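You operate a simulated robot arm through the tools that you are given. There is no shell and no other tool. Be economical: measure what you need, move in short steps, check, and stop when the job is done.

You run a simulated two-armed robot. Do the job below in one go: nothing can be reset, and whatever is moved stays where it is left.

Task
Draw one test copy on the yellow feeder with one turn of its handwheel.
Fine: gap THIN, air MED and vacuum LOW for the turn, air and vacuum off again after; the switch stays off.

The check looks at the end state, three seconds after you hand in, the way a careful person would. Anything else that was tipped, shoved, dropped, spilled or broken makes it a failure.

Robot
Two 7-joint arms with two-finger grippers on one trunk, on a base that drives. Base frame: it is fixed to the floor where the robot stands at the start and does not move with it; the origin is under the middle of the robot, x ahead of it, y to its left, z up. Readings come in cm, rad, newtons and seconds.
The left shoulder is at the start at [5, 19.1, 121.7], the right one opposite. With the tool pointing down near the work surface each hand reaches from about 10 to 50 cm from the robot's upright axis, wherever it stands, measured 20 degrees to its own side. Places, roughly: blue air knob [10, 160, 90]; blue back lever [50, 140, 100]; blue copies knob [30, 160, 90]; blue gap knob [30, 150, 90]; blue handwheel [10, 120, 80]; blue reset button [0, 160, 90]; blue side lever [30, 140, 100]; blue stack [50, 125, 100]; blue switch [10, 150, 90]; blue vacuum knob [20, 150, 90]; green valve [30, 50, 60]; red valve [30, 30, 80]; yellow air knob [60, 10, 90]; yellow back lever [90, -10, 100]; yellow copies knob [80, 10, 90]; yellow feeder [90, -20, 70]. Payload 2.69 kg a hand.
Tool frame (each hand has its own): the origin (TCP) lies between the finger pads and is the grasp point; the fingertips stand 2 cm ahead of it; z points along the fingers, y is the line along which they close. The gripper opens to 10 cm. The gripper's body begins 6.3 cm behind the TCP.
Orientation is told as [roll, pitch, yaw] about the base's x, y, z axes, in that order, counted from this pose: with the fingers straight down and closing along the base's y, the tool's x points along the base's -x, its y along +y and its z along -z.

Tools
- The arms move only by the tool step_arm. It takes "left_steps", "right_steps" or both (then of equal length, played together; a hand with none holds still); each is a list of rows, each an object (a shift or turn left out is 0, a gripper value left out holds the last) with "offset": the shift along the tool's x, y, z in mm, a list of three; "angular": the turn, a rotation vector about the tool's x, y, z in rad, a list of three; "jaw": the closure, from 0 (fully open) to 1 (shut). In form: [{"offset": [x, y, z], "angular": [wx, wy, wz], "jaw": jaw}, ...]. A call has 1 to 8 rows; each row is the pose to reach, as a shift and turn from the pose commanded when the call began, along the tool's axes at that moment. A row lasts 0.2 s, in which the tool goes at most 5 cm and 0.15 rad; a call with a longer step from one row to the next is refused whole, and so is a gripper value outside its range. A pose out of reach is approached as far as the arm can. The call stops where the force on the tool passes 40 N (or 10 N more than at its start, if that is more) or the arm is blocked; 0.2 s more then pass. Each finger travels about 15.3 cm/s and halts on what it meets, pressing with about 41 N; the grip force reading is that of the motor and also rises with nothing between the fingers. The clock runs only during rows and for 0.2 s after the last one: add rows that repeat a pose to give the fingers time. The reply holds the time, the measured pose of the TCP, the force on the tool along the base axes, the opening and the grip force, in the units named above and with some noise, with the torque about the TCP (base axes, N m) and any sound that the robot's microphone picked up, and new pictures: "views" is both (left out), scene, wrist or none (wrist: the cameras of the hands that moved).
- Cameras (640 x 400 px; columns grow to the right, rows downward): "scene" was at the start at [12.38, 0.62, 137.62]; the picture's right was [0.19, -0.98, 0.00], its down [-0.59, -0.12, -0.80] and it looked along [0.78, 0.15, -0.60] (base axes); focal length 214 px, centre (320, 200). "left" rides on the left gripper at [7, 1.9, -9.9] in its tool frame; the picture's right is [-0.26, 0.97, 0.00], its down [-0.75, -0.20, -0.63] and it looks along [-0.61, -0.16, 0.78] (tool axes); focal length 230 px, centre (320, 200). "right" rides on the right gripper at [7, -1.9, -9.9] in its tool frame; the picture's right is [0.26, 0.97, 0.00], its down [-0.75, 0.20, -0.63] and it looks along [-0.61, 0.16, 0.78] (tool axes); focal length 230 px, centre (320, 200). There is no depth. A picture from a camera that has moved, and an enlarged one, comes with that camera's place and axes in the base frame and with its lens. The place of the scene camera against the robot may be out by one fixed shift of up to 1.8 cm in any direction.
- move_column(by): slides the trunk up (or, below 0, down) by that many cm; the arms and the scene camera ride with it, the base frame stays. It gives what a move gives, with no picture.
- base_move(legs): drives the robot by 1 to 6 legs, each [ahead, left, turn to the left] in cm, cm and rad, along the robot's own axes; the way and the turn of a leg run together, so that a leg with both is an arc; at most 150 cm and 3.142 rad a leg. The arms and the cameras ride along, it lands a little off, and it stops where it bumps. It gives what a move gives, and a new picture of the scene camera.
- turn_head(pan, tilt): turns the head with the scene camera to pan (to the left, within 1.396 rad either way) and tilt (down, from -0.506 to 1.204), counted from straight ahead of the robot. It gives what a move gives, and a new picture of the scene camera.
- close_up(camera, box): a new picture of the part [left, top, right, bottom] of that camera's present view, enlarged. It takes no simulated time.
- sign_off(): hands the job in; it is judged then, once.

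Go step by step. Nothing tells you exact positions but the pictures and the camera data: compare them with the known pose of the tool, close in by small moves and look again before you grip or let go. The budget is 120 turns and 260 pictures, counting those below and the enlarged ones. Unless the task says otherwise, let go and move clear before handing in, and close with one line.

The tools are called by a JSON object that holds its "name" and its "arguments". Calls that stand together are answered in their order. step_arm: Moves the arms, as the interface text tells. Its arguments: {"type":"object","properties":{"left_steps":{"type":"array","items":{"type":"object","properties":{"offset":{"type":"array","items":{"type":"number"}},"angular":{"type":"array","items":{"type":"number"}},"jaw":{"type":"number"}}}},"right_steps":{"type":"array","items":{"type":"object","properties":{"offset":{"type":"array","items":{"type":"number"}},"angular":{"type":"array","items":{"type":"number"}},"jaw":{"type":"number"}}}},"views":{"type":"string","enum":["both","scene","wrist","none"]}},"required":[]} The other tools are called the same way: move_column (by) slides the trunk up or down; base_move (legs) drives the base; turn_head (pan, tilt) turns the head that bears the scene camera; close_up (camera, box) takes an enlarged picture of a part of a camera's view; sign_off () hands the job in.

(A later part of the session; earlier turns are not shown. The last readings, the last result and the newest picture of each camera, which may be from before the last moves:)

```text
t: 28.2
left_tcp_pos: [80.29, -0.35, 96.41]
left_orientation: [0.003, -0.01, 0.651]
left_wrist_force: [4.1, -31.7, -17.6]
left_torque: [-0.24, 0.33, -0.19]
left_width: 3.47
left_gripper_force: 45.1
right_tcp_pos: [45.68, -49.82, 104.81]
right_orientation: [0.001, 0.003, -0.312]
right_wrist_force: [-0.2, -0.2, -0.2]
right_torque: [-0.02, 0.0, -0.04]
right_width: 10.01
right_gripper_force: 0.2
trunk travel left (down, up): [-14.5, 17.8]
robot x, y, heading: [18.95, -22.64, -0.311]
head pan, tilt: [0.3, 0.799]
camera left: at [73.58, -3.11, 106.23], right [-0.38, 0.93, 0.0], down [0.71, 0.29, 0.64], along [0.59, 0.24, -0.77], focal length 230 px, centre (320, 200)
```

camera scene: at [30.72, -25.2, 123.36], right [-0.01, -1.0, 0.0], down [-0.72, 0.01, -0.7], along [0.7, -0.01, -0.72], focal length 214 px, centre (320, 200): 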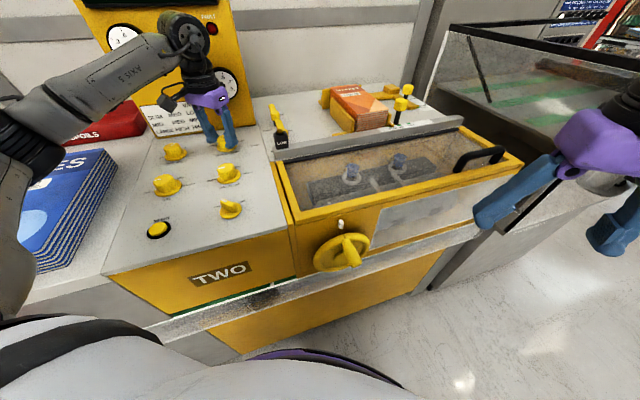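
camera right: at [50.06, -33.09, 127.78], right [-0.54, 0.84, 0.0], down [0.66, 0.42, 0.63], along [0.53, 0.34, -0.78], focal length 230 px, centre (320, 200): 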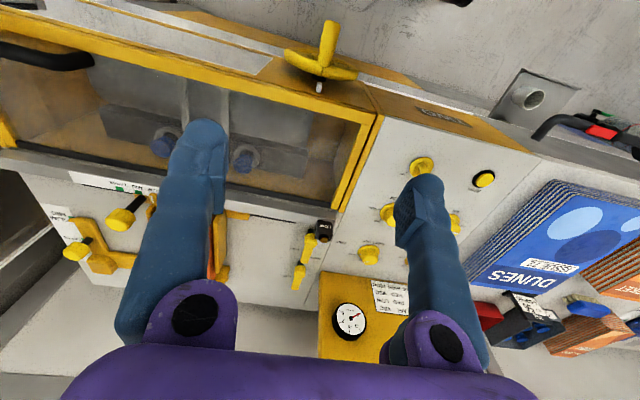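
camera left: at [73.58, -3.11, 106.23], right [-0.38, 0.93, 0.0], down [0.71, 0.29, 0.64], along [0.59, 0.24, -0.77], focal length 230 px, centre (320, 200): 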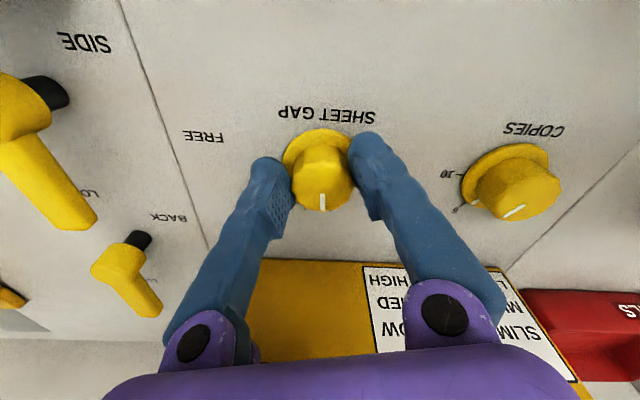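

The knob follows the hand and is at mid. I ease the side load and turn on another 60°.

{"name": "step_arm", "arguments": {"left_steps": [{"offset": [2, -2.5, 1], "angular": [0, 0, 0]}, {"offset": [2, -2.5, 1], "angular": [0, 0, -0.15]}, {"offset": [2, -2.5, 1], "angular": [0, 0, -0.3]}, {"offset": [2, -2.5, 1], "angular": [0, 0, -0.45]}, {"offset": [2, -2.5, 1], "angular": [0, 0, -0.6]}, {"offset": [2, -2.5, 1], "angular": [0, 0, -0.75]}, {"offset": [2, -2.5, 1], "angular": [0, 0, -0.9]}, {"offset": [2, -2.5, 1], "angular": [0, 0, -1.05]}], "views": "wrist"}}

```text
t: 29.7
left_tcp_pos: [80.75, -0.48, 96.42]
left_orientation: [-0.026, -0.004, 1.447]
left_wrist_force: [13.5, -5.5, -5.6]
left_torque: [0.17, -0.54, -0.11]
left_width: 3.44
left_gripper_force: 44.7
right_tcp_pos: [45.74, -49.59, 104.93]
right_orientation: [-0.002, 0.001, -0.312]
right_wrist_force: [-0.7, 0.3, 0.2]
right_torque: [0.0, 0.04, 0.01]
right_width: 10.02
right_gripper_force: 0.1
trunk travel left (down, up): [-14.5, 17.8]
robot x, y, heading: [18.91, -22.42, -0.31]
head pan, tilt: [0.3, 0.799]
stopped in row 7 (left hand): the force on the tool passed its limit at 46 N (the readings are from after the stop); the commanded pose is now the measured one
camera left: at [77.79, -7.14, 106.23], right [-0.93, 0.37, -0.02], down [0.27, 0.72, 0.64], along [0.26, 0.58, -0.77], focal length 230 px, centre (320, 200)
```

left: 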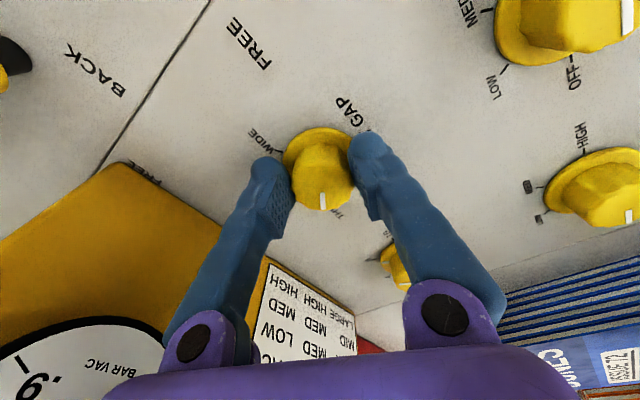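

Nearly there (1.85 of ~2.09 rad). I ease and finish the turn.

{"name": "step_arm", "arguments": {"left_steps": [{"offset": [0.5, -2, 0], "angular": [0, 0, -0.1]}, {"offset": [0.5, -2, 0], "angular": [0, 0, -0.18]}, {"offset": [0.5, -2, 0], "angular": [0, 0, -0.25]}], "views": "wrist"}}

{"name": "close_up", "arguments": {"camera": "left", "box": [240, 90, 400, 240]}}

```text
t: 30.5
left_tcp_pos: [80.92, -0.48, 96.5]
left_orientation: [-0.023, 0.003, 1.702]
left_wrist_force: [12.8, -3.2, -7.8]
left_torque: [-0.02, -0.12, -0.74]
left_width: 3.51
left_gripper_force: 44.8
right_tcp_pos: [45.59, -49.69, 104.81]
right_orientation: [-0.002, 0.002, -0.31]
right_wrist_force: [-0.3, 0.1, 0.7]
right_torque: [-0.01, -0.04, 0.0]
right_width: 10.0
right_gripper_force: 0.1
trunk travel left (down, up): [-14.5, 17.8]
robot x, y, heading: [19.1, -22.93, -0.312]
head pan, tilt: [0.3, 0.799]
camera left: at [79.73, -7.53, 106.33], right [-0.99, 0.13, -0.02], down [0.09, 0.77, 0.63], along [0.1, 0.62, -0.77], focal length 230 px, centre (320, 200)
```

left: 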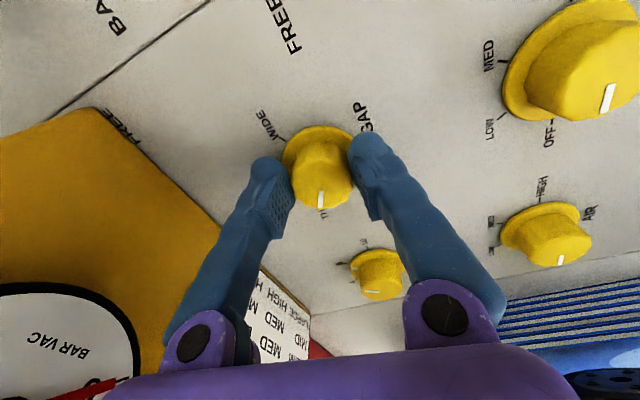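

```text
2.67 times, centred on (320, 165) of left
camera zoom: at [79.73, -7.53, 106.33], right [-0.99, 0.13, -0.02], down [0.09, 0.77, 0.63], along [0.1, 0.62, -0.77], focal length 614 px, centre (320, 293)
```

zoom: 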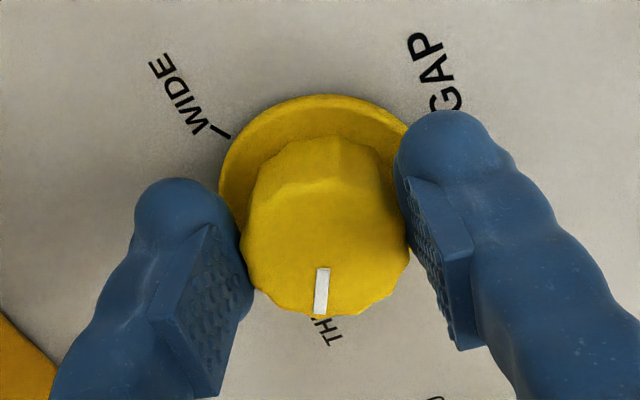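

The mark points at the last label against the stop. I release, rise and check.

{"name": "step_arm", "arguments": {"left_steps": [{"offset": [0, 0, 0], "jaw": 0.4}, {"offset": [0, 0, 0], "jaw": 0.3}, {"offset": [0, 0, -40]}, {"offset": [0, 0, -80]}, {"offset": [40, 0, -110]}, {"offset": [80, 0, -110]}, {"offset": [80, 0, -110]}], "views": "both"}}

{"name": "close_up", "arguments": {"camera": "scene", "box": [130, 120, 290, 240]}}

```text
t: 32.1
left_tcp_pos: [80.98, -8.22, 107.55]
left_orientation: [-0.023, 0.002, 1.701]
left_wrist_force: [0.0, 0.0, -0.1]
left_torque: [-0.03, 0.01, -0.02]
left_width: 7.0
left_gripper_force: 0.1
right_tcp_pos: [45.55, -49.6, 104.82]
right_orientation: [-0.001, 0.0, -0.31]
right_wrist_force: [-0.1, -0.9, 0.0]
right_torque: [0.02, -0.03, -0.02]
right_width: 9.99
right_gripper_force: 0.1
trunk travel left (down, up): [-14.5, 17.8]
robot x, y, heading: [18.77, -22.76, -0.311]
head pan, tilt: [0.3, 0.799]
camera scene: at [30.74, -25.18, 123.37], right [-0.01, -1.0, 0.0], down [-0.72, 0.01, -0.7], along [0.7, -0.01, -0.72], focal length 214 px, centre (320, 200)
camera left: at [79.76, -15.39, 117.43], right [-0.99, 0.13, -0.02], down [0.09, 0.77, 0.63], along [0.1, 0.62, -0.77], focal length 230 px, centre (320, 200)
```

scene: 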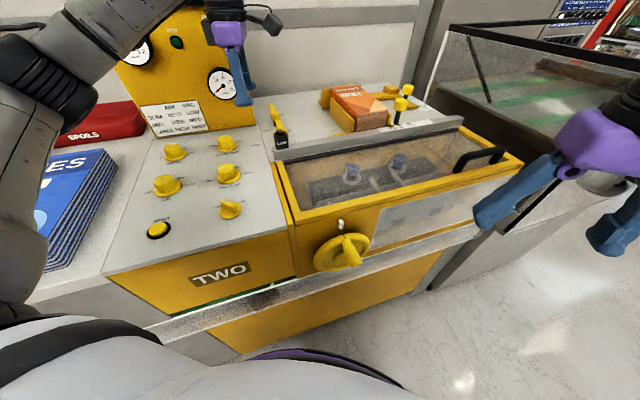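
left: 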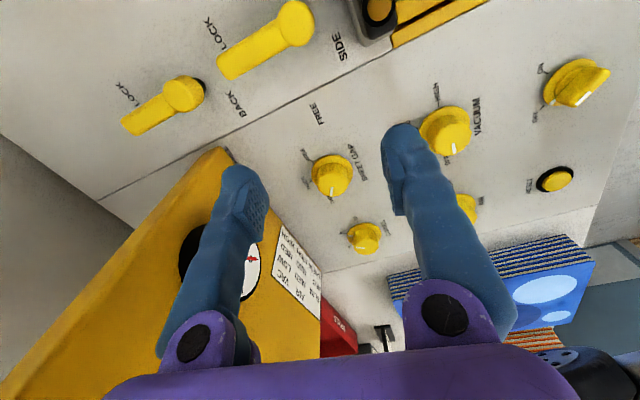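

```text
3.33 times, centred on (210, 180) of scene
camera zoom: at [30.74, -25.18, 123.37], right [-0.01, -1.0, 0.0], down [-0.72, 0.01, -0.7], along [0.7, -0.01, -0.72], focal length 715 px, centre (687, 267)
```

zoom: 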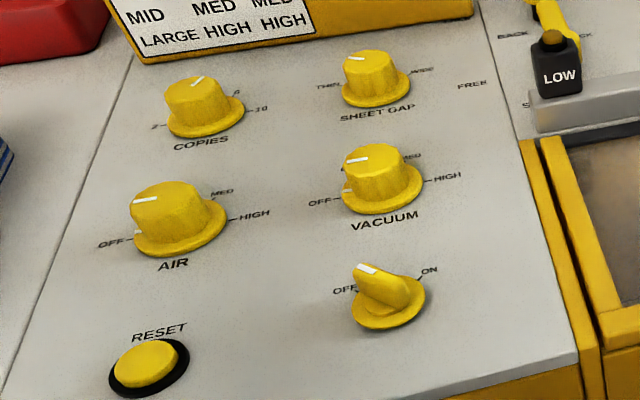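

{"name": "close_up", "arguments": {"camera": "left", "box": [290, 130, 390, 210]}}

{"name": "close_up", "arguments": {"camera": "scene", "box": [200, 125, 250, 165]}}

```text
5.00 times, centred on (340, 170) of left
camera zoom: at [79.76, -15.39, 117.43], right [-0.99, 0.13, -0.02], down [0.09, 0.77, 0.63], along [0.1, 0.62, -0.77], focal length 1150 px, centre (220, 350)
```

zoom: 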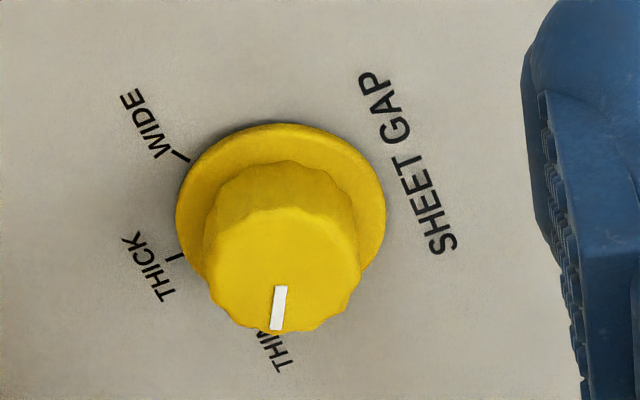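

```text
10.00 times, centred on (225, 145) of scene
camera zoom: at [30.74, -25.18, 123.37], right [-0.01, -1.0, 0.0], down [-0.72, 0.01, -0.7], along [0.7, -0.01, -0.72], focal length 2145 px, centre (1270, 750)
```

zoom: 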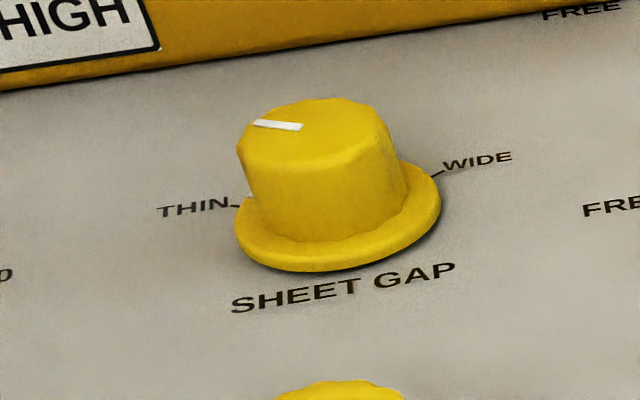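

The skirt mark is on THIN. Next the vacuum knob: I move the hand above it, keeping this wrist angle so the clockwise turns have room.

{"name": "step_arm", "arguments": {"left_steps": [{"offset": [-15, 30, 0], "angular": [0.003, -0.023, 0]}, {"offset": [-30, 60, 0], "angular": [0.003, -0.023, 0]}, {"offset": [-45, 90, 0], "angular": [0.003, -0.023, 0]}, {"offset": [-52, 114, 20], "angular": [0.003, -0.023, 0]}, {"offset": [-52, 114, 50], "angular": [0.003, -0.023, 0]}, {"offset": [-52, 114, 50], "angular": [0.003, -0.023, 0]}], "views": "wrist"}}

```text
t: 33.5
left_tcp_pos: [69.45, -4.75, 102.24]
left_orientation: [-0.025, -0.02, 1.701]
left_wrist_force: [-0.1, 0.0, -0.3]
left_torque: [0.01, 0.03, 0.03]
left_width: 6.99
left_gripper_force: 0.1
right_tcp_pos: [45.52, -49.62, 104.92]
right_orientation: [0.001, 0.001, -0.311]
right_wrist_force: [0.1, 0.5, -0.2]
right_torque: [-0.02, 0.01, -0.01]
right_width: 9.99
right_gripper_force: 0.1
trunk travel left (down, up): [-14.5, 17.8]
robot x, y, heading: [19.06, -22.9, -0.307]
head pan, tilt: [0.3, 0.799]
camera left: at [68.33, -12.13, 111.98], right [-0.99, 0.13, -0.02], down [0.09, 0.76, 0.65], along [0.1, 0.64, -0.76], focal length 230 px, centre (320, 200)
```

left: 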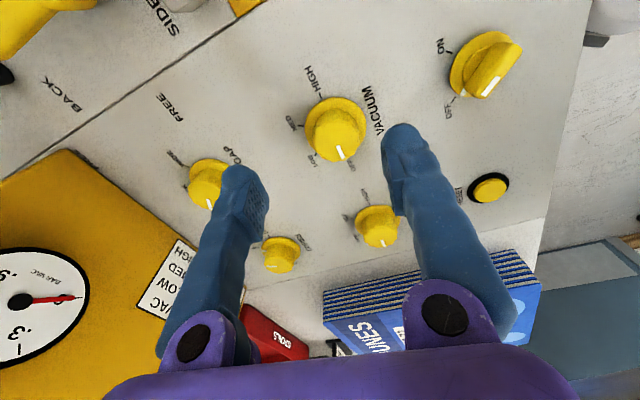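

{"name": "close_up", "arguments": {"camera": "left", "box": [280, 80, 400, 180]}}

```text
4.00 times, centred on (340, 130) of left
camera zoom: at [68.33, -12.13, 111.98], right [-0.99, 0.13, -0.02], down [0.09, 0.76, 0.65], along [0.1, 0.64, -0.76], focal length 920 px, centre (240, 480)
```

zoom: 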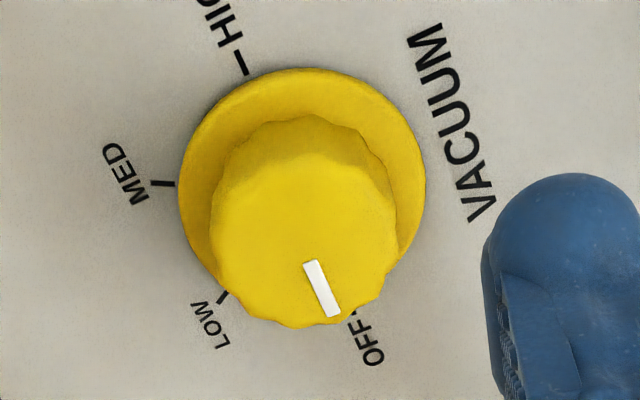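

Knob is 12 mm off along the closing axis. I correct, level the tool, lower and close.

{"name": "step_arm", "arguments": {"left_steps": [{"offset": [-5, 12, 10], "angular": [-0.025, 0.02, 0]}, {"offset": [-5, 12, 40], "angular": [-0.025, 0.02, 0]}, {"offset": [-5, 12, 62], "angular": [-0.025, 0.02, 0]}, {"offset": [-5, 12, 62], "angular": [-0.025, 0.02, 0]}], "views": "wrist"}}

```text
t: 34.5
left_tcp_pos: [68.56, -4.08, 96.14]
left_orientation: [0.0, 0.0, 1.701]
left_wrist_force: [-0.1, 1.2, -0.2]
left_torque: [0.0, -0.02, 0.02]
left_width: 7.01
left_gripper_force: 0.0
right_tcp_pos: [45.63, -49.73, 104.93]
right_orientation: [0.001, 0.001, -0.31]
right_wrist_force: [0.2, -0.4, 0.5]
right_torque: [-0.02, 0.01, 0.0]
right_width: 9.98
right_gripper_force: 0.1
trunk travel left (down, up): [-14.5, 17.8]
robot x, y, heading: [18.8, -23.07, -0.308]
head pan, tilt: [0.3, 0.799]
camera left: at [67.48, -11.33, 106.1], right [-0.99, 0.13, 0.0], down [0.1, 0.77, 0.63], along [0.08, 0.62, -0.78], focal length 230 px, centre (320, 200)
```

left: 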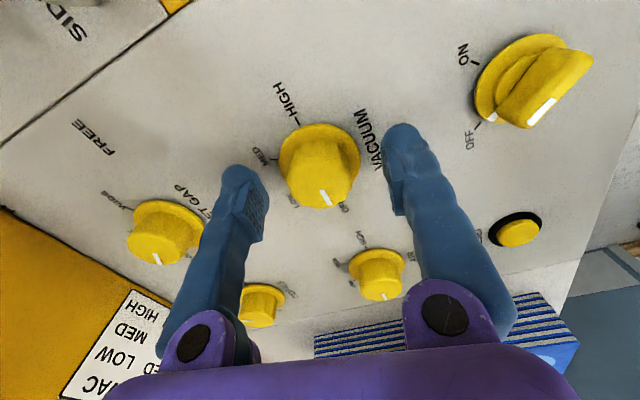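

Well centred. I close on it.

{"name": "step_arm", "arguments": {"left_steps": [{"offset": [0, 0, 3], "jaw": 0.6}, {"offset": [0, 0, 3], "jaw": 0.8}, {"offset": [0, 0, 3], "jaw": 0.8}, {"offset": [0, 0, 3], "jaw": 0.8}], "views": "none"}}

{"name": "step_arm", "arguments": {"left_steps": [{"offset": [0, 0, 0], "angular": [0, 0, 0.13]}, {"offset": [0, 0, 0], "angular": [0, 0, 0.27]}, {"offset": [0, 0, 0], "angular": [0, 0, 0.4]}, {"offset": [0, 0, 0], "angular": [0, 0, 0.54]}, {"offset": [0, 0, 0], "angular": [0, 0, 0.67]}, {"offset": [0, 0, 0], "angular": [0, 0, 0.8]}, {"offset": [0, 0, 0], "angular": [0, 0, 0.93]}, {"offset": [0, 0, 0], "angular": [0, 0, 1.05]}], "views": "wrist"}}

{"name": "close_up", "arguments": {"camera": "left", "box": [240, 90, 400, 240]}}

```text
t: 35.5
left_tcp_pos: [68.55, -4.15, 95.83]
left_orientation: [-0.002, 0.0, 1.701]
left_wrist_force: [6.4, 1.8, 3.7]
left_torque: [0.05, -0.14, -0.01]
left_width: 3.41
left_gripper_force: 44.8
right_tcp_pos: [45.57, -49.62, 104.91]
right_orientation: [0.002, -0.001, -0.311]
right_wrist_force: [-0.2, 0.3, 0.0]
right_torque: [0.01, 0.0, 0.01]
right_width: 10.02
right_gripper_force: 0.0
trunk travel left (down, up): [-14.5, 17.8]
robot x, y, heading: [19.21, -22.97, -0.31]
head pan, tilt: [0.3, 0.799]
```

```text
t: 37.3
left_tcp_pos: [68.34, -4.05, 95.89]
left_orientation: [0.0, -0.002, 0.648]
left_wrist_force: [-4.9, -0.4, -5.4]
left_torque: [-0.63, 0.76, 0.02]
left_width: 3.45
left_gripper_force: 45.8
right_tcp_pos: [45.51, -49.52, 104.96]
right_orientation: [0.0, 0.0, -0.31]
right_wrist_force: [0.4, -0.5, 0.0]
right_torque: [0.01, 0.01, -0.01]
right_width: 10.02
right_gripper_force: 0.0
trunk travel left (down, up): [-14.5, 17.8]
robot x, y, heading: [18.94, -22.69, -0.311]
head pan, tilt: [0.3, 0.799]
camera left: at [61.66, -6.8, 105.72], right [-0.38, 0.93, 0.0], down [0.72, 0.29, 0.63], along [0.58, 0.24, -0.78], focal length 230 px, centre (320, 200)
```

left: 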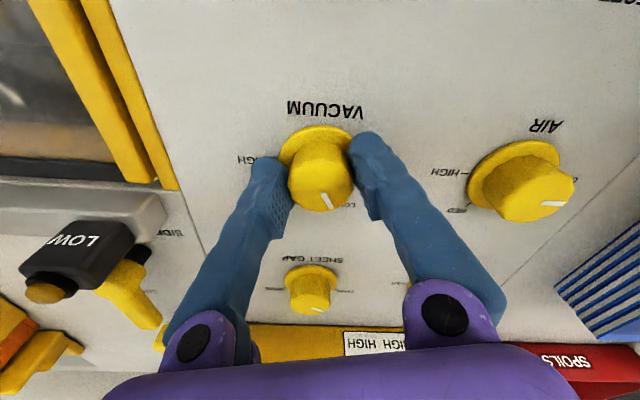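

```text
2.67 times, centred on (320, 165) of left
camera zoom: at [61.66, -6.8, 105.72], right [-0.38, 0.93, 0.0], down [0.72, 0.29, 0.63], along [0.58, 0.24, -0.78], focal length 614 px, centre (320, 293)
```

zoom: 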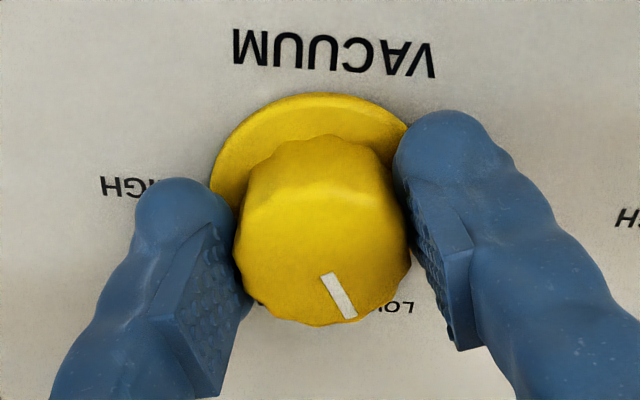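

Release and inspect.

{"name": "step_arm", "arguments": {"left_steps": [{"offset": [0, 0, 0], "jaw": 0.4}, {"offset": [0, 0, 0], "jaw": 0.3}, {"offset": [0, 0, -40]}, {"offset": [0, 0, -62]}, {"offset": [0, 0, -62]}], "views": "wrist"}}

{"name": "close_up", "arguments": {"camera": "left", "box": [260, 60, 580, 260]}}

{"name": "close_up", "arguments": {"camera": "scene", "box": [130, 130, 260, 210]}}

```text
t: 38.5
left_tcp_pos: [68.38, -4.32, 101.93]
left_orientation: [0.001, -0.002, 0.65]
left_wrist_force: [0.0, -0.8, -0.2]
left_torque: [0.0, 0.02, 0.0]
left_width: 6.97
left_gripper_force: 0.1
right_tcp_pos: [45.57, -49.55, 105.01]
right_orientation: [0.002, 0.0, -0.311]
right_wrist_force: [0.4, 0.3, 0.1]
right_torque: [0.0, 0.02, 0.02]
right_width: 9.99
right_gripper_force: 0.1
trunk travel left (down, up): [-14.5, 17.8]
robot x, y, heading: [19.03, -22.81, -0.316]
head pan, tilt: [0.3, 0.799]
camera left: at [61.72, -7.03, 111.85], right [-0.38, 0.93, 0.0], down [0.72, 0.29, 0.63], along [0.58, 0.24, -0.78], focal length 230 px, centre (320, 200)
```

left: 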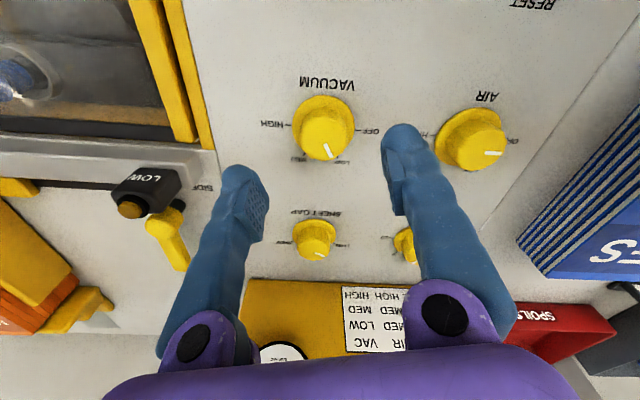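

```text
2.00 times, centred on (420, 160) of left
camera zoom: at [61.72, -7.03, 111.85], right [-0.38, 0.93, 0.0], down [0.72, 0.29, 0.63], along [0.58, 0.24, -0.78], focal length 460 px, centre (120, 280)
```

zoom: 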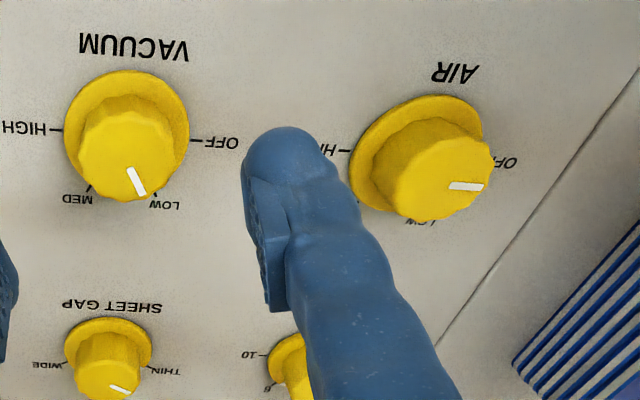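

```text
4.92 times, centred on (195, 170) of scene
camera zoom: at [30.75, -25.2, 123.36], right [-0.01, -1.0, 0.0], down [-0.72, 0.01, -0.7], along [0.7, -0.01, -0.72], focal length 1056 px, centre (935, 348)
```

zoom: 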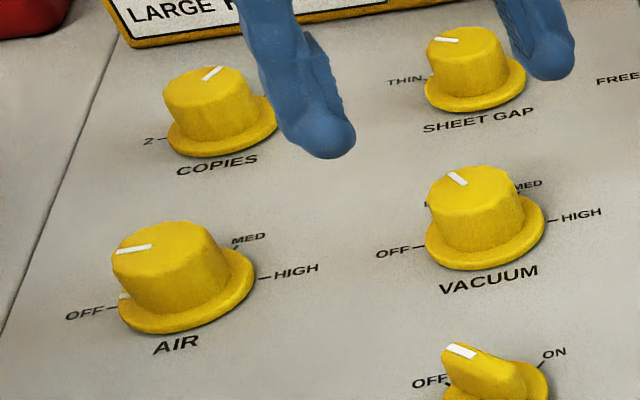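

Vacuum is on LOW. Next I move over the air knob, turning the hand back for a 120° clockwise turn.

{"name": "step_arm", "arguments": {"left_steps": [{"offset": [-6, 17, -10], "angular": [0, 0, -0.14]}, {"offset": [-12, 34, -10], "angular": [0, 0, -0.28]}, {"offset": [-18, 51, -10], "angular": [0, 0, -0.42]}, {"offset": [-24, 68, -10], "angular": [0, 0, -0.56]}, {"offset": [-30, 85, -10], "angular": [0, 0, -0.7]}, {"offset": [-36, 101, -10], "angular": [0, 0, -0.84]}, {"offset": [-41, 117, 0], "angular": [0, 0, -0.98]}, {"offset": [-41, 117, 0], "angular": [0, 0, -1.05]}], "views": "wrist"}}

{"name": "close_up", "arguments": {"camera": "left", "box": [260, 80, 420, 180]}}

```text
t: 40.3
left_tcp_pos: [64.65, 7.55, 101.88]
left_orientation: [-0.001, 0.0, 1.704]
left_wrist_force: [0.2, 0.3, 0.0]
left_torque: [0.0, -0.01, 0.01]
left_width: 7.02
left_gripper_force: 0.1
right_tcp_pos: [45.6, -49.64, 104.95]
right_orientation: [0.001, -0.002, -0.311]
right_wrist_force: [-0.6, 0.6, -0.7]
right_torque: [0.01, 0.02, -0.01]
right_width: 10.0
right_gripper_force: 0.0
trunk travel left (down, up): [-14.5, 17.8]
robot x, y, heading: [18.76, -22.95, -0.303]
head pan, tilt: [0.3, 0.799]
camera left: at [63.66, 0.41, 111.89], right [-0.99, 0.13, 0.0], down [0.1, 0.77, 0.63], along [0.08, 0.62, -0.78], focal length 230 px, centre (320, 200)
```

left: 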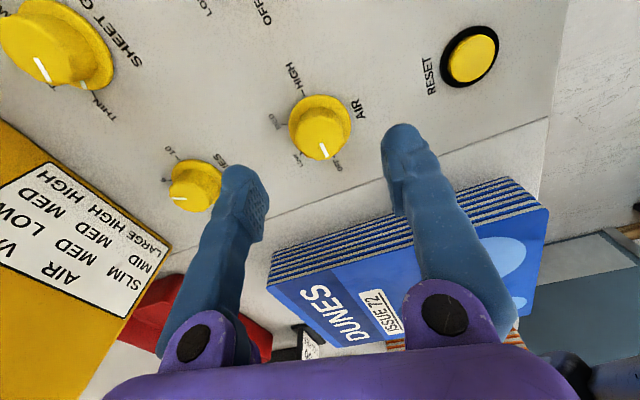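

```text
4.00 times, centred on (340, 130) of left
camera zoom: at [63.66, 0.41, 111.89], right [-0.99, 0.13, 0.0], down [0.1, 0.77, 0.63], along [0.08, 0.62, -0.78], focal length 920 px, centre (240, 480)
```

zoom: 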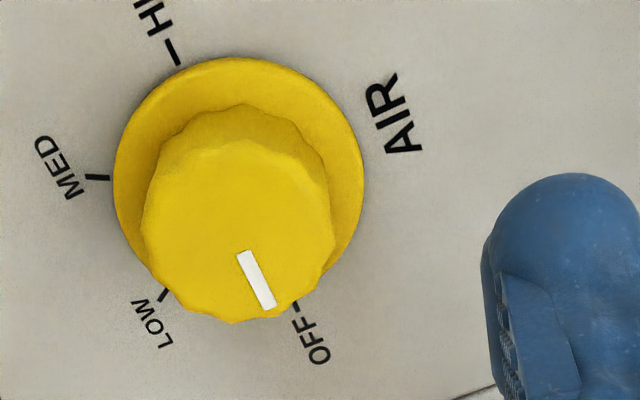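

Centred exactly. I lower, close and turn clockwise 60°, in steps.

{"name": "step_arm", "arguments": {"left_steps": [{"offset": [0, 0, 30]}, {"offset": [0, 0, 60]}, {"offset": [0, 0, 60], "jaw": 0.6}, {"offset": [0, 0, 60], "jaw": 0.8}, {"offset": [0, 0, 60], "jaw": 0.8}, {"offset": [0, 0, 60], "jaw": 0.8}], "views": "none"}}

{"name": "step_arm", "arguments": {"left_steps": [{"offset": [0, 0, 0], "angular": [0, 0, 0.13]}, {"offset": [0, 0, 0], "angular": [0, 0, 0.27]}, {"offset": [0, 0, 0], "angular": [0, 0, 0.4]}, {"offset": [0, 0, 0], "angular": [0, 0, 0.54]}, {"offset": [0, 0, 0], "angular": [0, 0, 0.67]}, {"offset": [0, 0, 0], "angular": [0, 0, 0.8]}, {"offset": [0, 0, 0], "angular": [0, 0, 0.93]}, {"offset": [0, 0, 0], "angular": [0, 0, 1.05]}], "views": "wrist"}}

```text
t: 41.7
left_tcp_pos: [64.69, 7.41, 95.99]
left_orientation: [0.002, -0.002, 1.699]
left_wrist_force: [-1.4, -0.4, -2.9]
left_torque: [0.03, -0.05, -0.05]
left_width: 3.44
left_gripper_force: 44.9
right_tcp_pos: [45.61, -49.51, 104.82]
right_orientation: [0.0, 0.0, -0.312]
right_wrist_force: [0.5, -0.5, 0.5]
right_torque: [-0.01, -0.01, 0.01]
right_width: 10.0
right_gripper_force: 0.1
trunk travel left (down, up): [-14.5, 17.8]
robot x, y, heading: [18.89, -22.63, -0.315]
head pan, tilt: [0.3, 0.799]
```

```text
t: 43.5
left_tcp_pos: [64.54, 7.47, 96.04]
left_orientation: [-0.001, -0.001, 0.647]
left_wrist_force: [-12.0, -6.3, 1.9]
left_torque: [-0.26, 0.12, 0.02]
left_width: 3.48
left_gripper_force: 44.8
right_tcp_pos: [45.38, -49.59, 104.89]
right_orientation: [0.0, -0.001, -0.31]
right_wrist_force: [-0.2, 1.2, -1.3]
right_torque: [-0.02, -0.02, -0.04]
right_width: 10.0
right_gripper_force: 0.0
trunk travel left (down, up): [-14.5, 17.8]
robot x, y, heading: [19.15, -22.67, -0.312]
head pan, tilt: [0.3, 0.799]
camera left: at [57.77, 4.85, 105.9], right [-0.38, 0.93, 0.0], down [0.72, 0.29, 0.63], along [0.58, 0.24, -0.78], focal length 230 px, centre (320, 200)
```

left: 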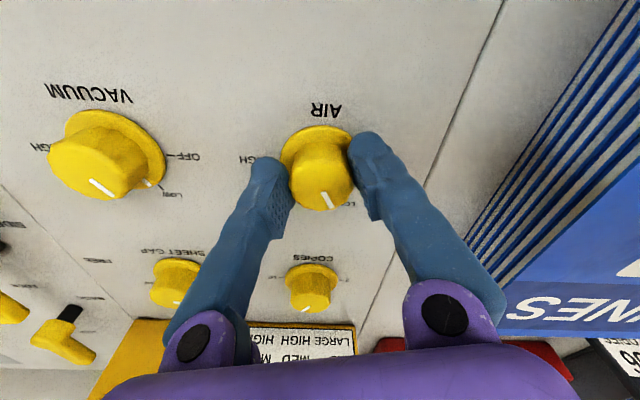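

Air is at LOW; vacuum's skirt mark sits on the LOW tick. I turn on a further 60° to MED.

{"name": "step_arm", "arguments": {"left_steps": [{"offset": [1, 0, 0], "angular": [0, 0, 0.13]}, {"offset": [1, 0, 0], "angular": [0, 0, 0.27]}, {"offset": [1, 0, 0], "angular": [0, 0, 0.4]}, {"offset": [1, 0, 0], "angular": [0, 0, 0.54]}, {"offset": [1, 0, 0], "angular": [0, 0, 0.67]}, {"offset": [1, 0, 0], "angular": [0, 0, 0.8]}, {"offset": [1, 0, 0], "angular": [0, 0, 0.93]}, {"offset": [1, 0, 0], "angular": [0, 0, 1.05]}], "views": "wrist"}}

```text
t: 45.3
left_tcp_pos: [64.51, 7.83, 96.06]
left_orientation: [0.002, 0.0, -0.402]
left_wrist_force: [-16.8, 11.5, -4.1]
left_torque: [0.19, 0.84, 0.01]
left_width: 3.44
left_gripper_force: 45.3
right_tcp_pos: [45.4, -49.46, 104.91]
right_orientation: [-0.003, -0.002, -0.309]
right_wrist_force: [0.0, 0.1, -0.4]
right_torque: [0.03, -0.01, 0.0]
right_width: 9.98
right_gripper_force: 0.0
trunk travel left (down, up): [-14.5, 17.8]
robot x, y, heading: [19.2, -22.98, -0.31]
head pan, tilt: [0.3, 0.799]
camera left: at [58.73, 12.25, 105.92], right [0.61, 0.79, 0.0], down [0.61, -0.48, 0.63], along [0.5, -0.39, -0.78], focal length 230 px, centre (320, 200)
```

left: 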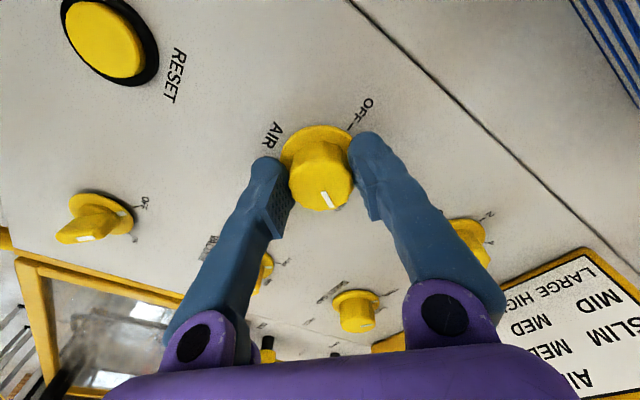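

{"name": "step_arm", "arguments": {"left_steps": [{"offset": [0, 0, 0], "jaw": 0.4}, {"offset": [0, 0, 0], "jaw": 0.3}, {"offset": [0, 0, -40]}, {"offset": [0, 0, -80]}, {"offset": [0, 0, -80]}], "views": "both"}}

{"name": "close_up", "arguments": {"camera": "left", "box": [220, 60, 500, 240]}}

{"name": "close_up", "arguments": {"camera": "scene", "box": [130, 130, 260, 210]}}

```text
t: 46.5
left_tcp_pos: [64.37, 7.45, 104.04]
left_orientation: [0.002, 0.003, -0.398]
left_wrist_force: [-0.4, 0.2, 1.5]
left_torque: [0.03, -0.04, -0.01]
left_width: 7.01
left_gripper_force: 0.2
right_tcp_pos: [45.49, -49.59, 104.91]
right_orientation: [0.001, 0.001, -0.311]
right_wrist_force: [-0.3, -0.2, 0.2]
right_torque: [0.01, -0.02, -0.02]
right_width: 10.01
right_gripper_force: 0.0
trunk travel left (down, up): [-14.5, 17.8]
robot x, y, heading: [19.12, -22.72, -0.31]
head pan, tilt: [0.3, 0.799]
camera scene: at [30.65, -25.25, 123.4], right [-0.01, -1.0, 0.0], down [-0.72, 0.01, -0.7], along [0.7, -0.01, -0.72], focal length 214 px, centre (320, 200)
camera left: at [58.64, 11.89, 113.94], right [0.61, 0.79, 0.0], down [0.61, -0.48, 0.63], along [0.5, -0.38, -0.78], focal length 230 px, centre (320, 200)
```

scene: 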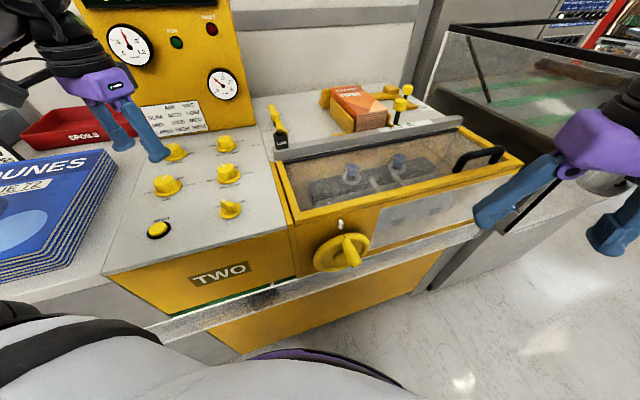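
left: 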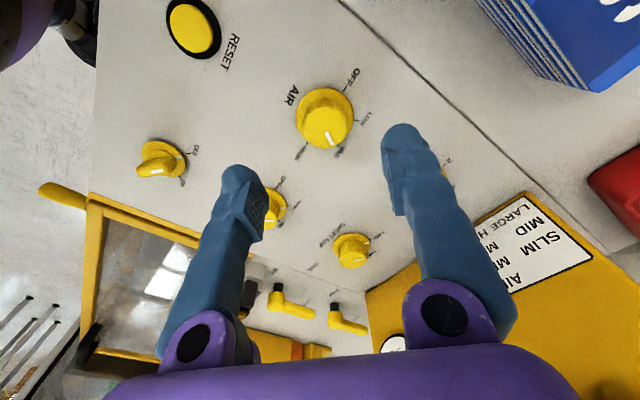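

```text
2.22 times, centred on (360, 150) of left
camera zoom: at [58.64, 11.89, 113.94], right [0.61, 0.79, 0.0], down [0.61, -0.48, 0.63], along [0.5, -0.38, -0.78], focal length 511 px, centre (231, 311)
```

zoom: 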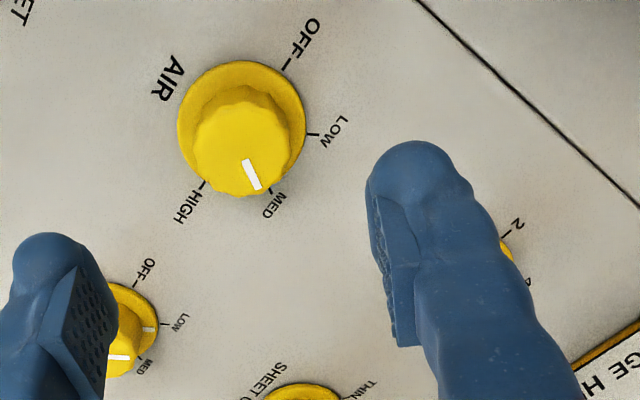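

```text
4.92 times, centred on (195, 170) of scene
camera zoom: at [30.65, -25.25, 123.4], right [-0.01, -1.0, 0.0], down [-0.72, 0.01, -0.7], along [0.7, -0.01, -0.72], focal length 1056 px, centre (935, 348)
```

zoom: 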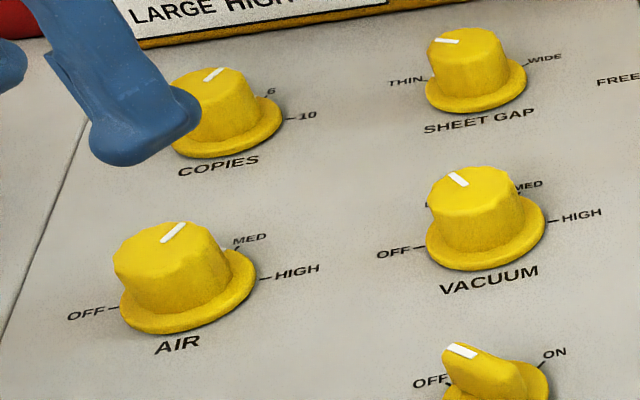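

Air is on MED and the gauges have risen. Now I study the handwheel before using the right hand.

{"name": "close_up", "arguments": {"camera": "scene", "box": [300, 205, 400, 285]}}

{"name": "close_up", "arguments": {"camera": "scene", "box": [90, 20, 250, 120]}}

{"name": "close_up", "arguments": {"camera": "right", "box": [0, 0, 640, 400]}}

{"name": "close_up", "arguments": {"camera": "scene", "box": [260, 80, 500, 230]}}

```text
5.00 times, centred on (350, 245) of scene
camera zoom: at [30.65, -25.25, 123.4], right [-0.01, -1.0, 0.0], down [-0.72, 0.01, -0.7], along [0.7, -0.01, -0.72], focal length 1072 px, centre (170, -25)
```

zoom: 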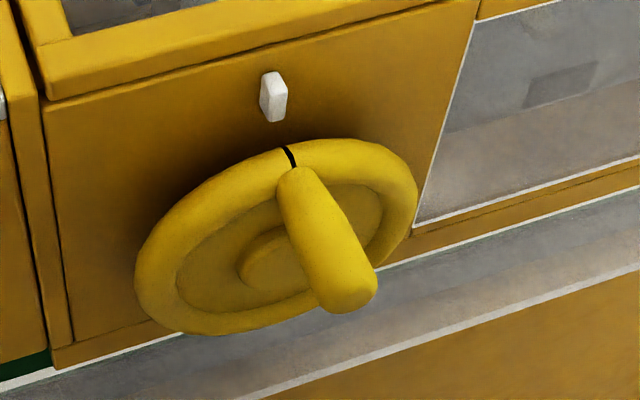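

```text
4.00 times, centred on (170, 70) of scene
camera zoom: at [30.65, -25.25, 123.4], right [-0.01, -1.0, 0.0], down [-0.72, 0.01, -0.7], along [0.7, -0.01, -0.72], focal length 858 px, centre (920, 720)
```

zoom: 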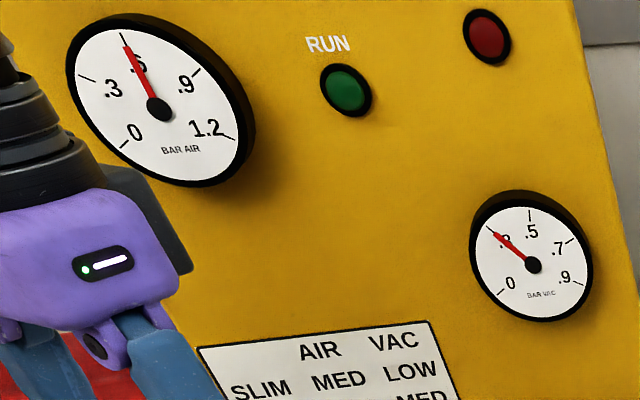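

```text
1.00 times, centred on (320, 200) of right (not enlarged: the box is as wide or as high as the picture)
camera zoom: at [38.27, -49.2, 114.82], right [0.05, 1.0, 0.0], down [0.78, -0.04, 0.63], along [0.63, -0.03, -0.78], focal length 230 px, centre (320, 200)
```

zoom: 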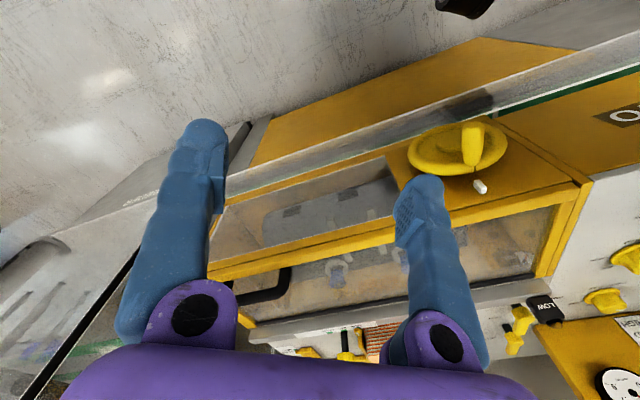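

```text
2.67 times, centred on (380, 155) of scene
camera zoom: at [30.65, -25.25, 123.4], right [-0.01, -1.0, 0.0], down [-0.72, 0.01, -0.7], along [0.7, -0.01, -0.72], focal length 572 px, centre (160, 320)
```

zoom: 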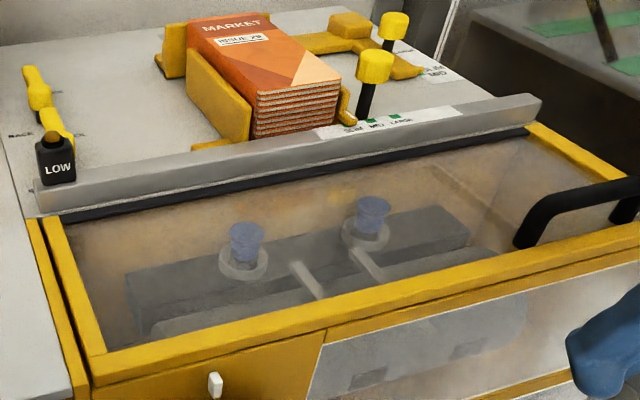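

The wheel's peg is at top: tip near [49.5, -31.9, 88], base [54.2, -30.5, 88], hub around z 83, sill top near z 70. I'll raise both hands, turn to face the feeder and back off so the right hand can come in level.

{"name": "step_arm", "arguments": {"left_steps": [{"offset": [0, 0, -45]}, {"offset": [0, 0, -90]}, {"offset": [0, 0, -135]}, {"offset": [45, 0, -150]}, {"offset": [90, 0, -150]}, {"offset": [130, 0, -150]}], "right_steps": [{"offset": [0, 0, -40]}, {"offset": [0, 0, -80]}, {"offset": [0, 0, -120]}, {"offset": [0, 0, -120]}, {"offset": [0, 0, -120]}, {"offset": [0, 0, -120]}], "views": "none"}}

{"name": "base_move", "arguments": {"legs": [[0, 0, 0.62], [-22, 0, 0]]}}

{"name": "turn_head", "arguments": {"pan": -0.2, "tilt": 0.7}}

```text
t: 47.9
left_tcp_pos: [55.84, 2.42, 115.34]
left_orientation: [-0.001, -0.001, -0.398]
left_wrist_force: [-0.6, 0.3, 0.1]
left_torque: [0.03, -0.04, -0.02]
left_width: 6.96
left_gripper_force: 0.1
left hand out of reach, approached as far as the arm can: row 3, 4, 5, 6
right_tcp_pos: [45.64, -49.67, 117.14]
right_orientation: [-0.001, 0.0, -0.31]
right_wrist_force: [-0.1, -1.1, -0.1]
right_torque: [-0.01, -0.02, -0.03]
right_width: 10.01
right_gripper_force: 0.0
trunk travel left (down, up): [-14.5, 17.8]
robot x, y, heading: [18.81, -22.49, -0.309]
head pan, tilt: [0.3, 0.799]
```

```text
t: 51.3
left_tcp_pos: [13.93, 12.78, 115.45]
left_orientation: [0.0, -0.004, 0.223]
left_wrist_force: [-0.6, -0.6, 0.0]
left_torque: [-0.01, -0.03, 0.0]
left_width: 6.99
left_gripper_force: 0.0
right_tcp_pos: [36.01, -35.59, 116.89]
right_orientation: [0.001, 0.001, 0.313]
right_wrist_force: [0.4, -0.9, 0.2]
right_torque: [0.0, 0.03, 0.01]
right_width: 9.98
right_gripper_force: 0.1
trunk travel left (down, up): [-14.5, 17.8]
robot x, y, heading: [-1.18, -29.35, 0.307]
head pan, tilt: [0.3, 0.799]
camera scene: at [8.97, -24.47, 123.37], right [0.58, -0.82, 0.0], down [-0.59, -0.41, -0.7], along [0.57, 0.4, -0.72], focal length 214 px, centre (320, 200)
```

scene: 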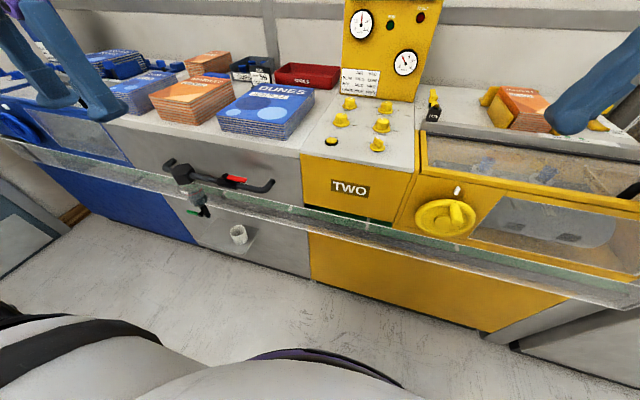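

```text
t: 52.2
left_tcp_pos: [13.84, 12.8, 115.31]
left_orientation: [0.001, -0.002, 0.223]
left_wrist_force: [-0.1, -0.2, -0.8]
left_torque: [0.0, -0.01, -0.02]
left_width: 6.97
left_gripper_force: 0.1
right_tcp_pos: [36.12, -35.56, 117.0]
right_orientation: [-0.001, 0.0, 0.313]
right_wrist_force: [-0.4, -0.1, 0.3]
right_torque: [0.0, 0.01, 0.0]
right_width: 10.0
right_gripper_force: 0.1
trunk travel left (down, up): [-14.5, 17.8]
robot x, y, heading: [-1.15, -29.45, 0.314]
head pan, tilt: [-0.201, 0.7]
camera scene: at [10.88, -28.13, 124.19], right [0.11, -0.99, 0.0], down [-0.64, -0.07, -0.76], along [0.76, 0.09, -0.64], focal length 214 px, centre (320, 200)
```

scene: 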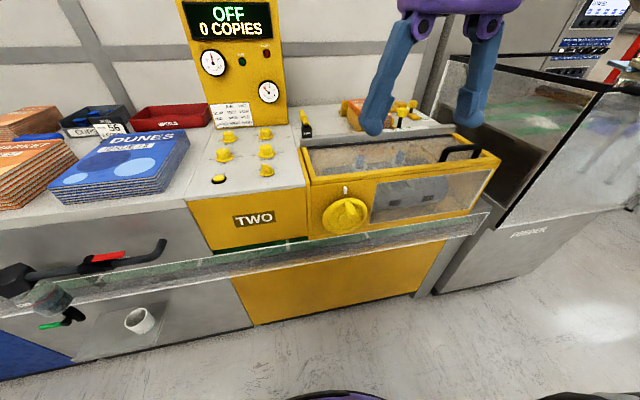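

Front-on view of wheel is clear. I enlarge it to fix the geometry, including the tray rim in front.

{"name": "close_up", "arguments": {"camera": "scene", "box": [290, 170, 430, 260]}}

{"name": "close_up", "arguments": {"camera": "right", "box": [160, 0, 640, 300]}}

```text
4.44 times, centred on (360, 215) of scene
camera zoom: at [10.88, -28.13, 124.19], right [0.11, -0.99, 0.0], down [-0.64, -0.07, -0.76], along [0.76, 0.09, -0.64], focal length 953 px, centre (142, 133)
```

zoom: 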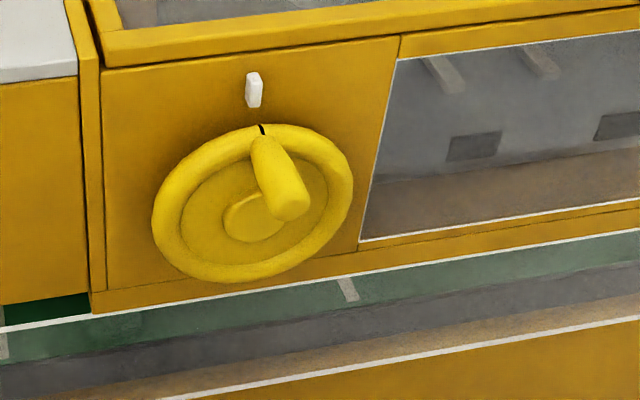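

```text
1.33 times, centred on (400, 150) of right
camera zoom: at [30.07, -39.37, 126.86], right [-0.54, 0.84, 0.0], down [0.65, 0.42, 0.63], along [0.53, 0.34, -0.78], focal length 307 px, centre (213, 267)
```

zoom: 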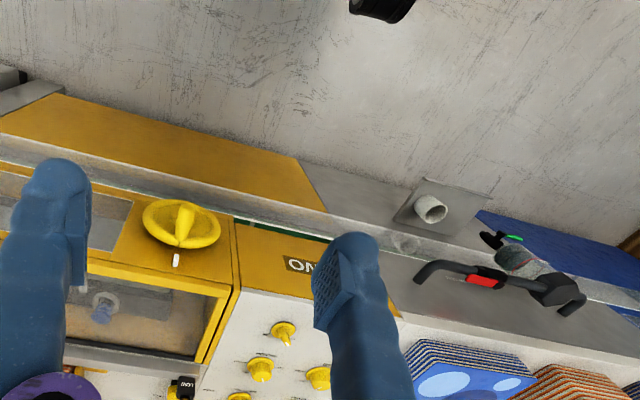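

Peg: axis along the feeder's depth direction, tip at about [49.5, -31.8, 87.8], hub about [55, -30, 82.3], radius about 5.3 cm. I back off 12 cm more for elbow room and tilt the right hand forward.

{"name": "base_move", "arguments": {"legs": [[-12, 0, 0]]}}

{"name": "step_arm", "arguments": {"right_steps": [{"offset": [-30, 0, 10], "angular": [0, -0.14, 0], "jaw": 0.4}, {"offset": [-60, 0, 30], "angular": [0, -0.28, 0]}, {"offset": [-90, 0, 60], "angular": [0, -0.42, 0]}, {"offset": [-120, 0, 90], "angular": [0, -0.56, 0]}, {"offset": [-140, 0, 120], "angular": [0, -0.7, 0]}, {"offset": [-155, 0, 150], "angular": [0, -0.84, 0]}, {"offset": [-165, 0, 180], "angular": [0, -0.98, 0]}, {"offset": [-175, 0, 200], "angular": [0, -1.12, 0]}], "views": "both"}}

```text
t: 53.5
left_tcp_pos: [2.32, 9.0, 115.28]
left_orientation: [0.001, -0.003, 0.221]
left_wrist_force: [-0.2, -0.6, -1.1]
left_torque: [0.0, -0.06, 0.0]
left_width: 7.0
left_gripper_force: 0.1
right_tcp_pos: [24.61, -39.25, 116.96]
right_orientation: [0.001, -0.001, 0.312]
right_wrist_force: [-0.5, 0.0, 0.6]
right_torque: [0.0, -0.01, -0.01]
right_width: 10.01
right_gripper_force: 0.1
trunk travel left (down, up): [-14.5, 17.8]
robot x, y, heading: [-12.96, -32.84, 0.313]
head pan, tilt: [-0.201, 0.7]
camera scene: at [-0.74, -31.91, 124.2], right [0.11, -0.99, 0.0], down [-0.64, -0.07, -0.77], along [0.76, 0.08, -0.64], focal length 214 px, centre (320, 200)
```

scene: 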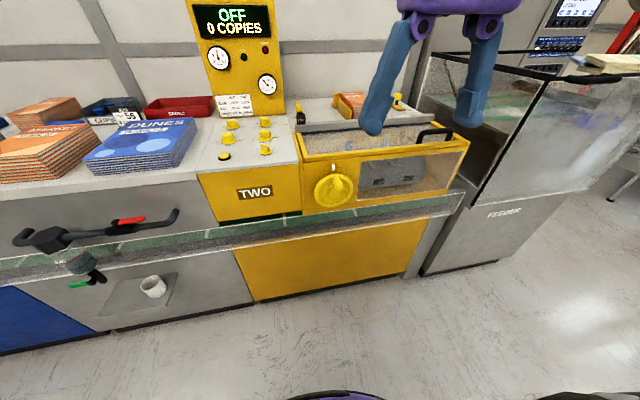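

```text
t: 55.2
left_tcp_pos: [2.53, 9.07, 115.21]
left_orientation: [0.0, 0.002, 0.221]
left_wrist_force: [-0.5, 0.5, 0.2]
left_torque: [0.01, 0.01, -0.02]
left_width: 7.0
left_gripper_force: 0.0
right_tcp_pos: [41.17, -34.08, 96.95]
right_orientation: [0.002, -1.119, 0.309]
right_wrist_force: [0.3, 0.1, -0.6]
right_torque: [0.02, 0.04, -0.01]
right_width: 6.01
right_gripper_force: 0.0
trunk travel left (down, up): [-14.5, 17.8]
robot x, y, heading: [-12.77, -32.71, 0.308]
head pan, tilt: [-0.201, 0.7]
camera scene: at [-0.63, -31.9, 124.19], right [0.11, -0.99, 0.0], down [-0.64, -0.07, -0.76], along [0.76, 0.08, -0.64], focal length 214 px, centre (320, 200)
camera right: at [30.37, -39.35, 94.94], right [-0.4, 0.89, -0.23], down [-0.29, 0.12, 0.95], along [0.87, 0.45, 0.21], focal length 230 px, centre (320, 200)
```

scene: 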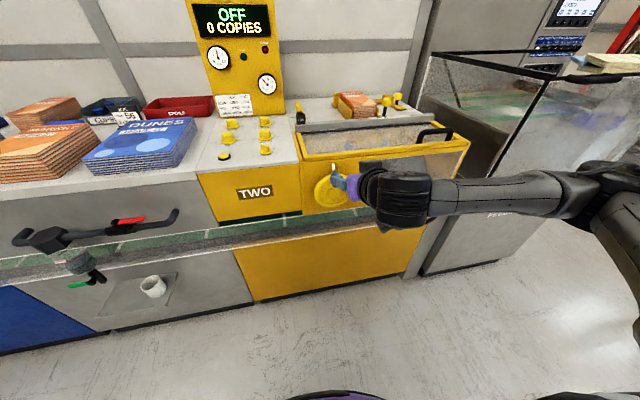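
right: 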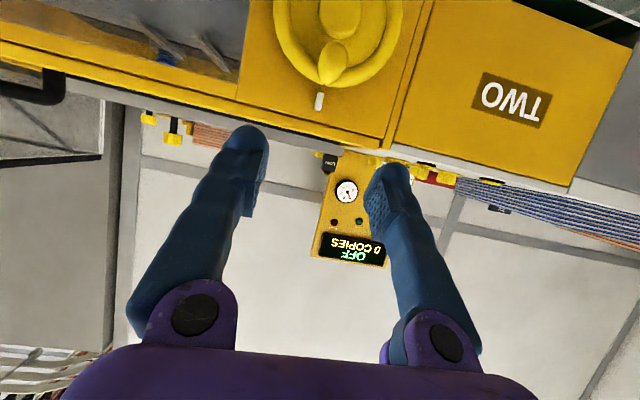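

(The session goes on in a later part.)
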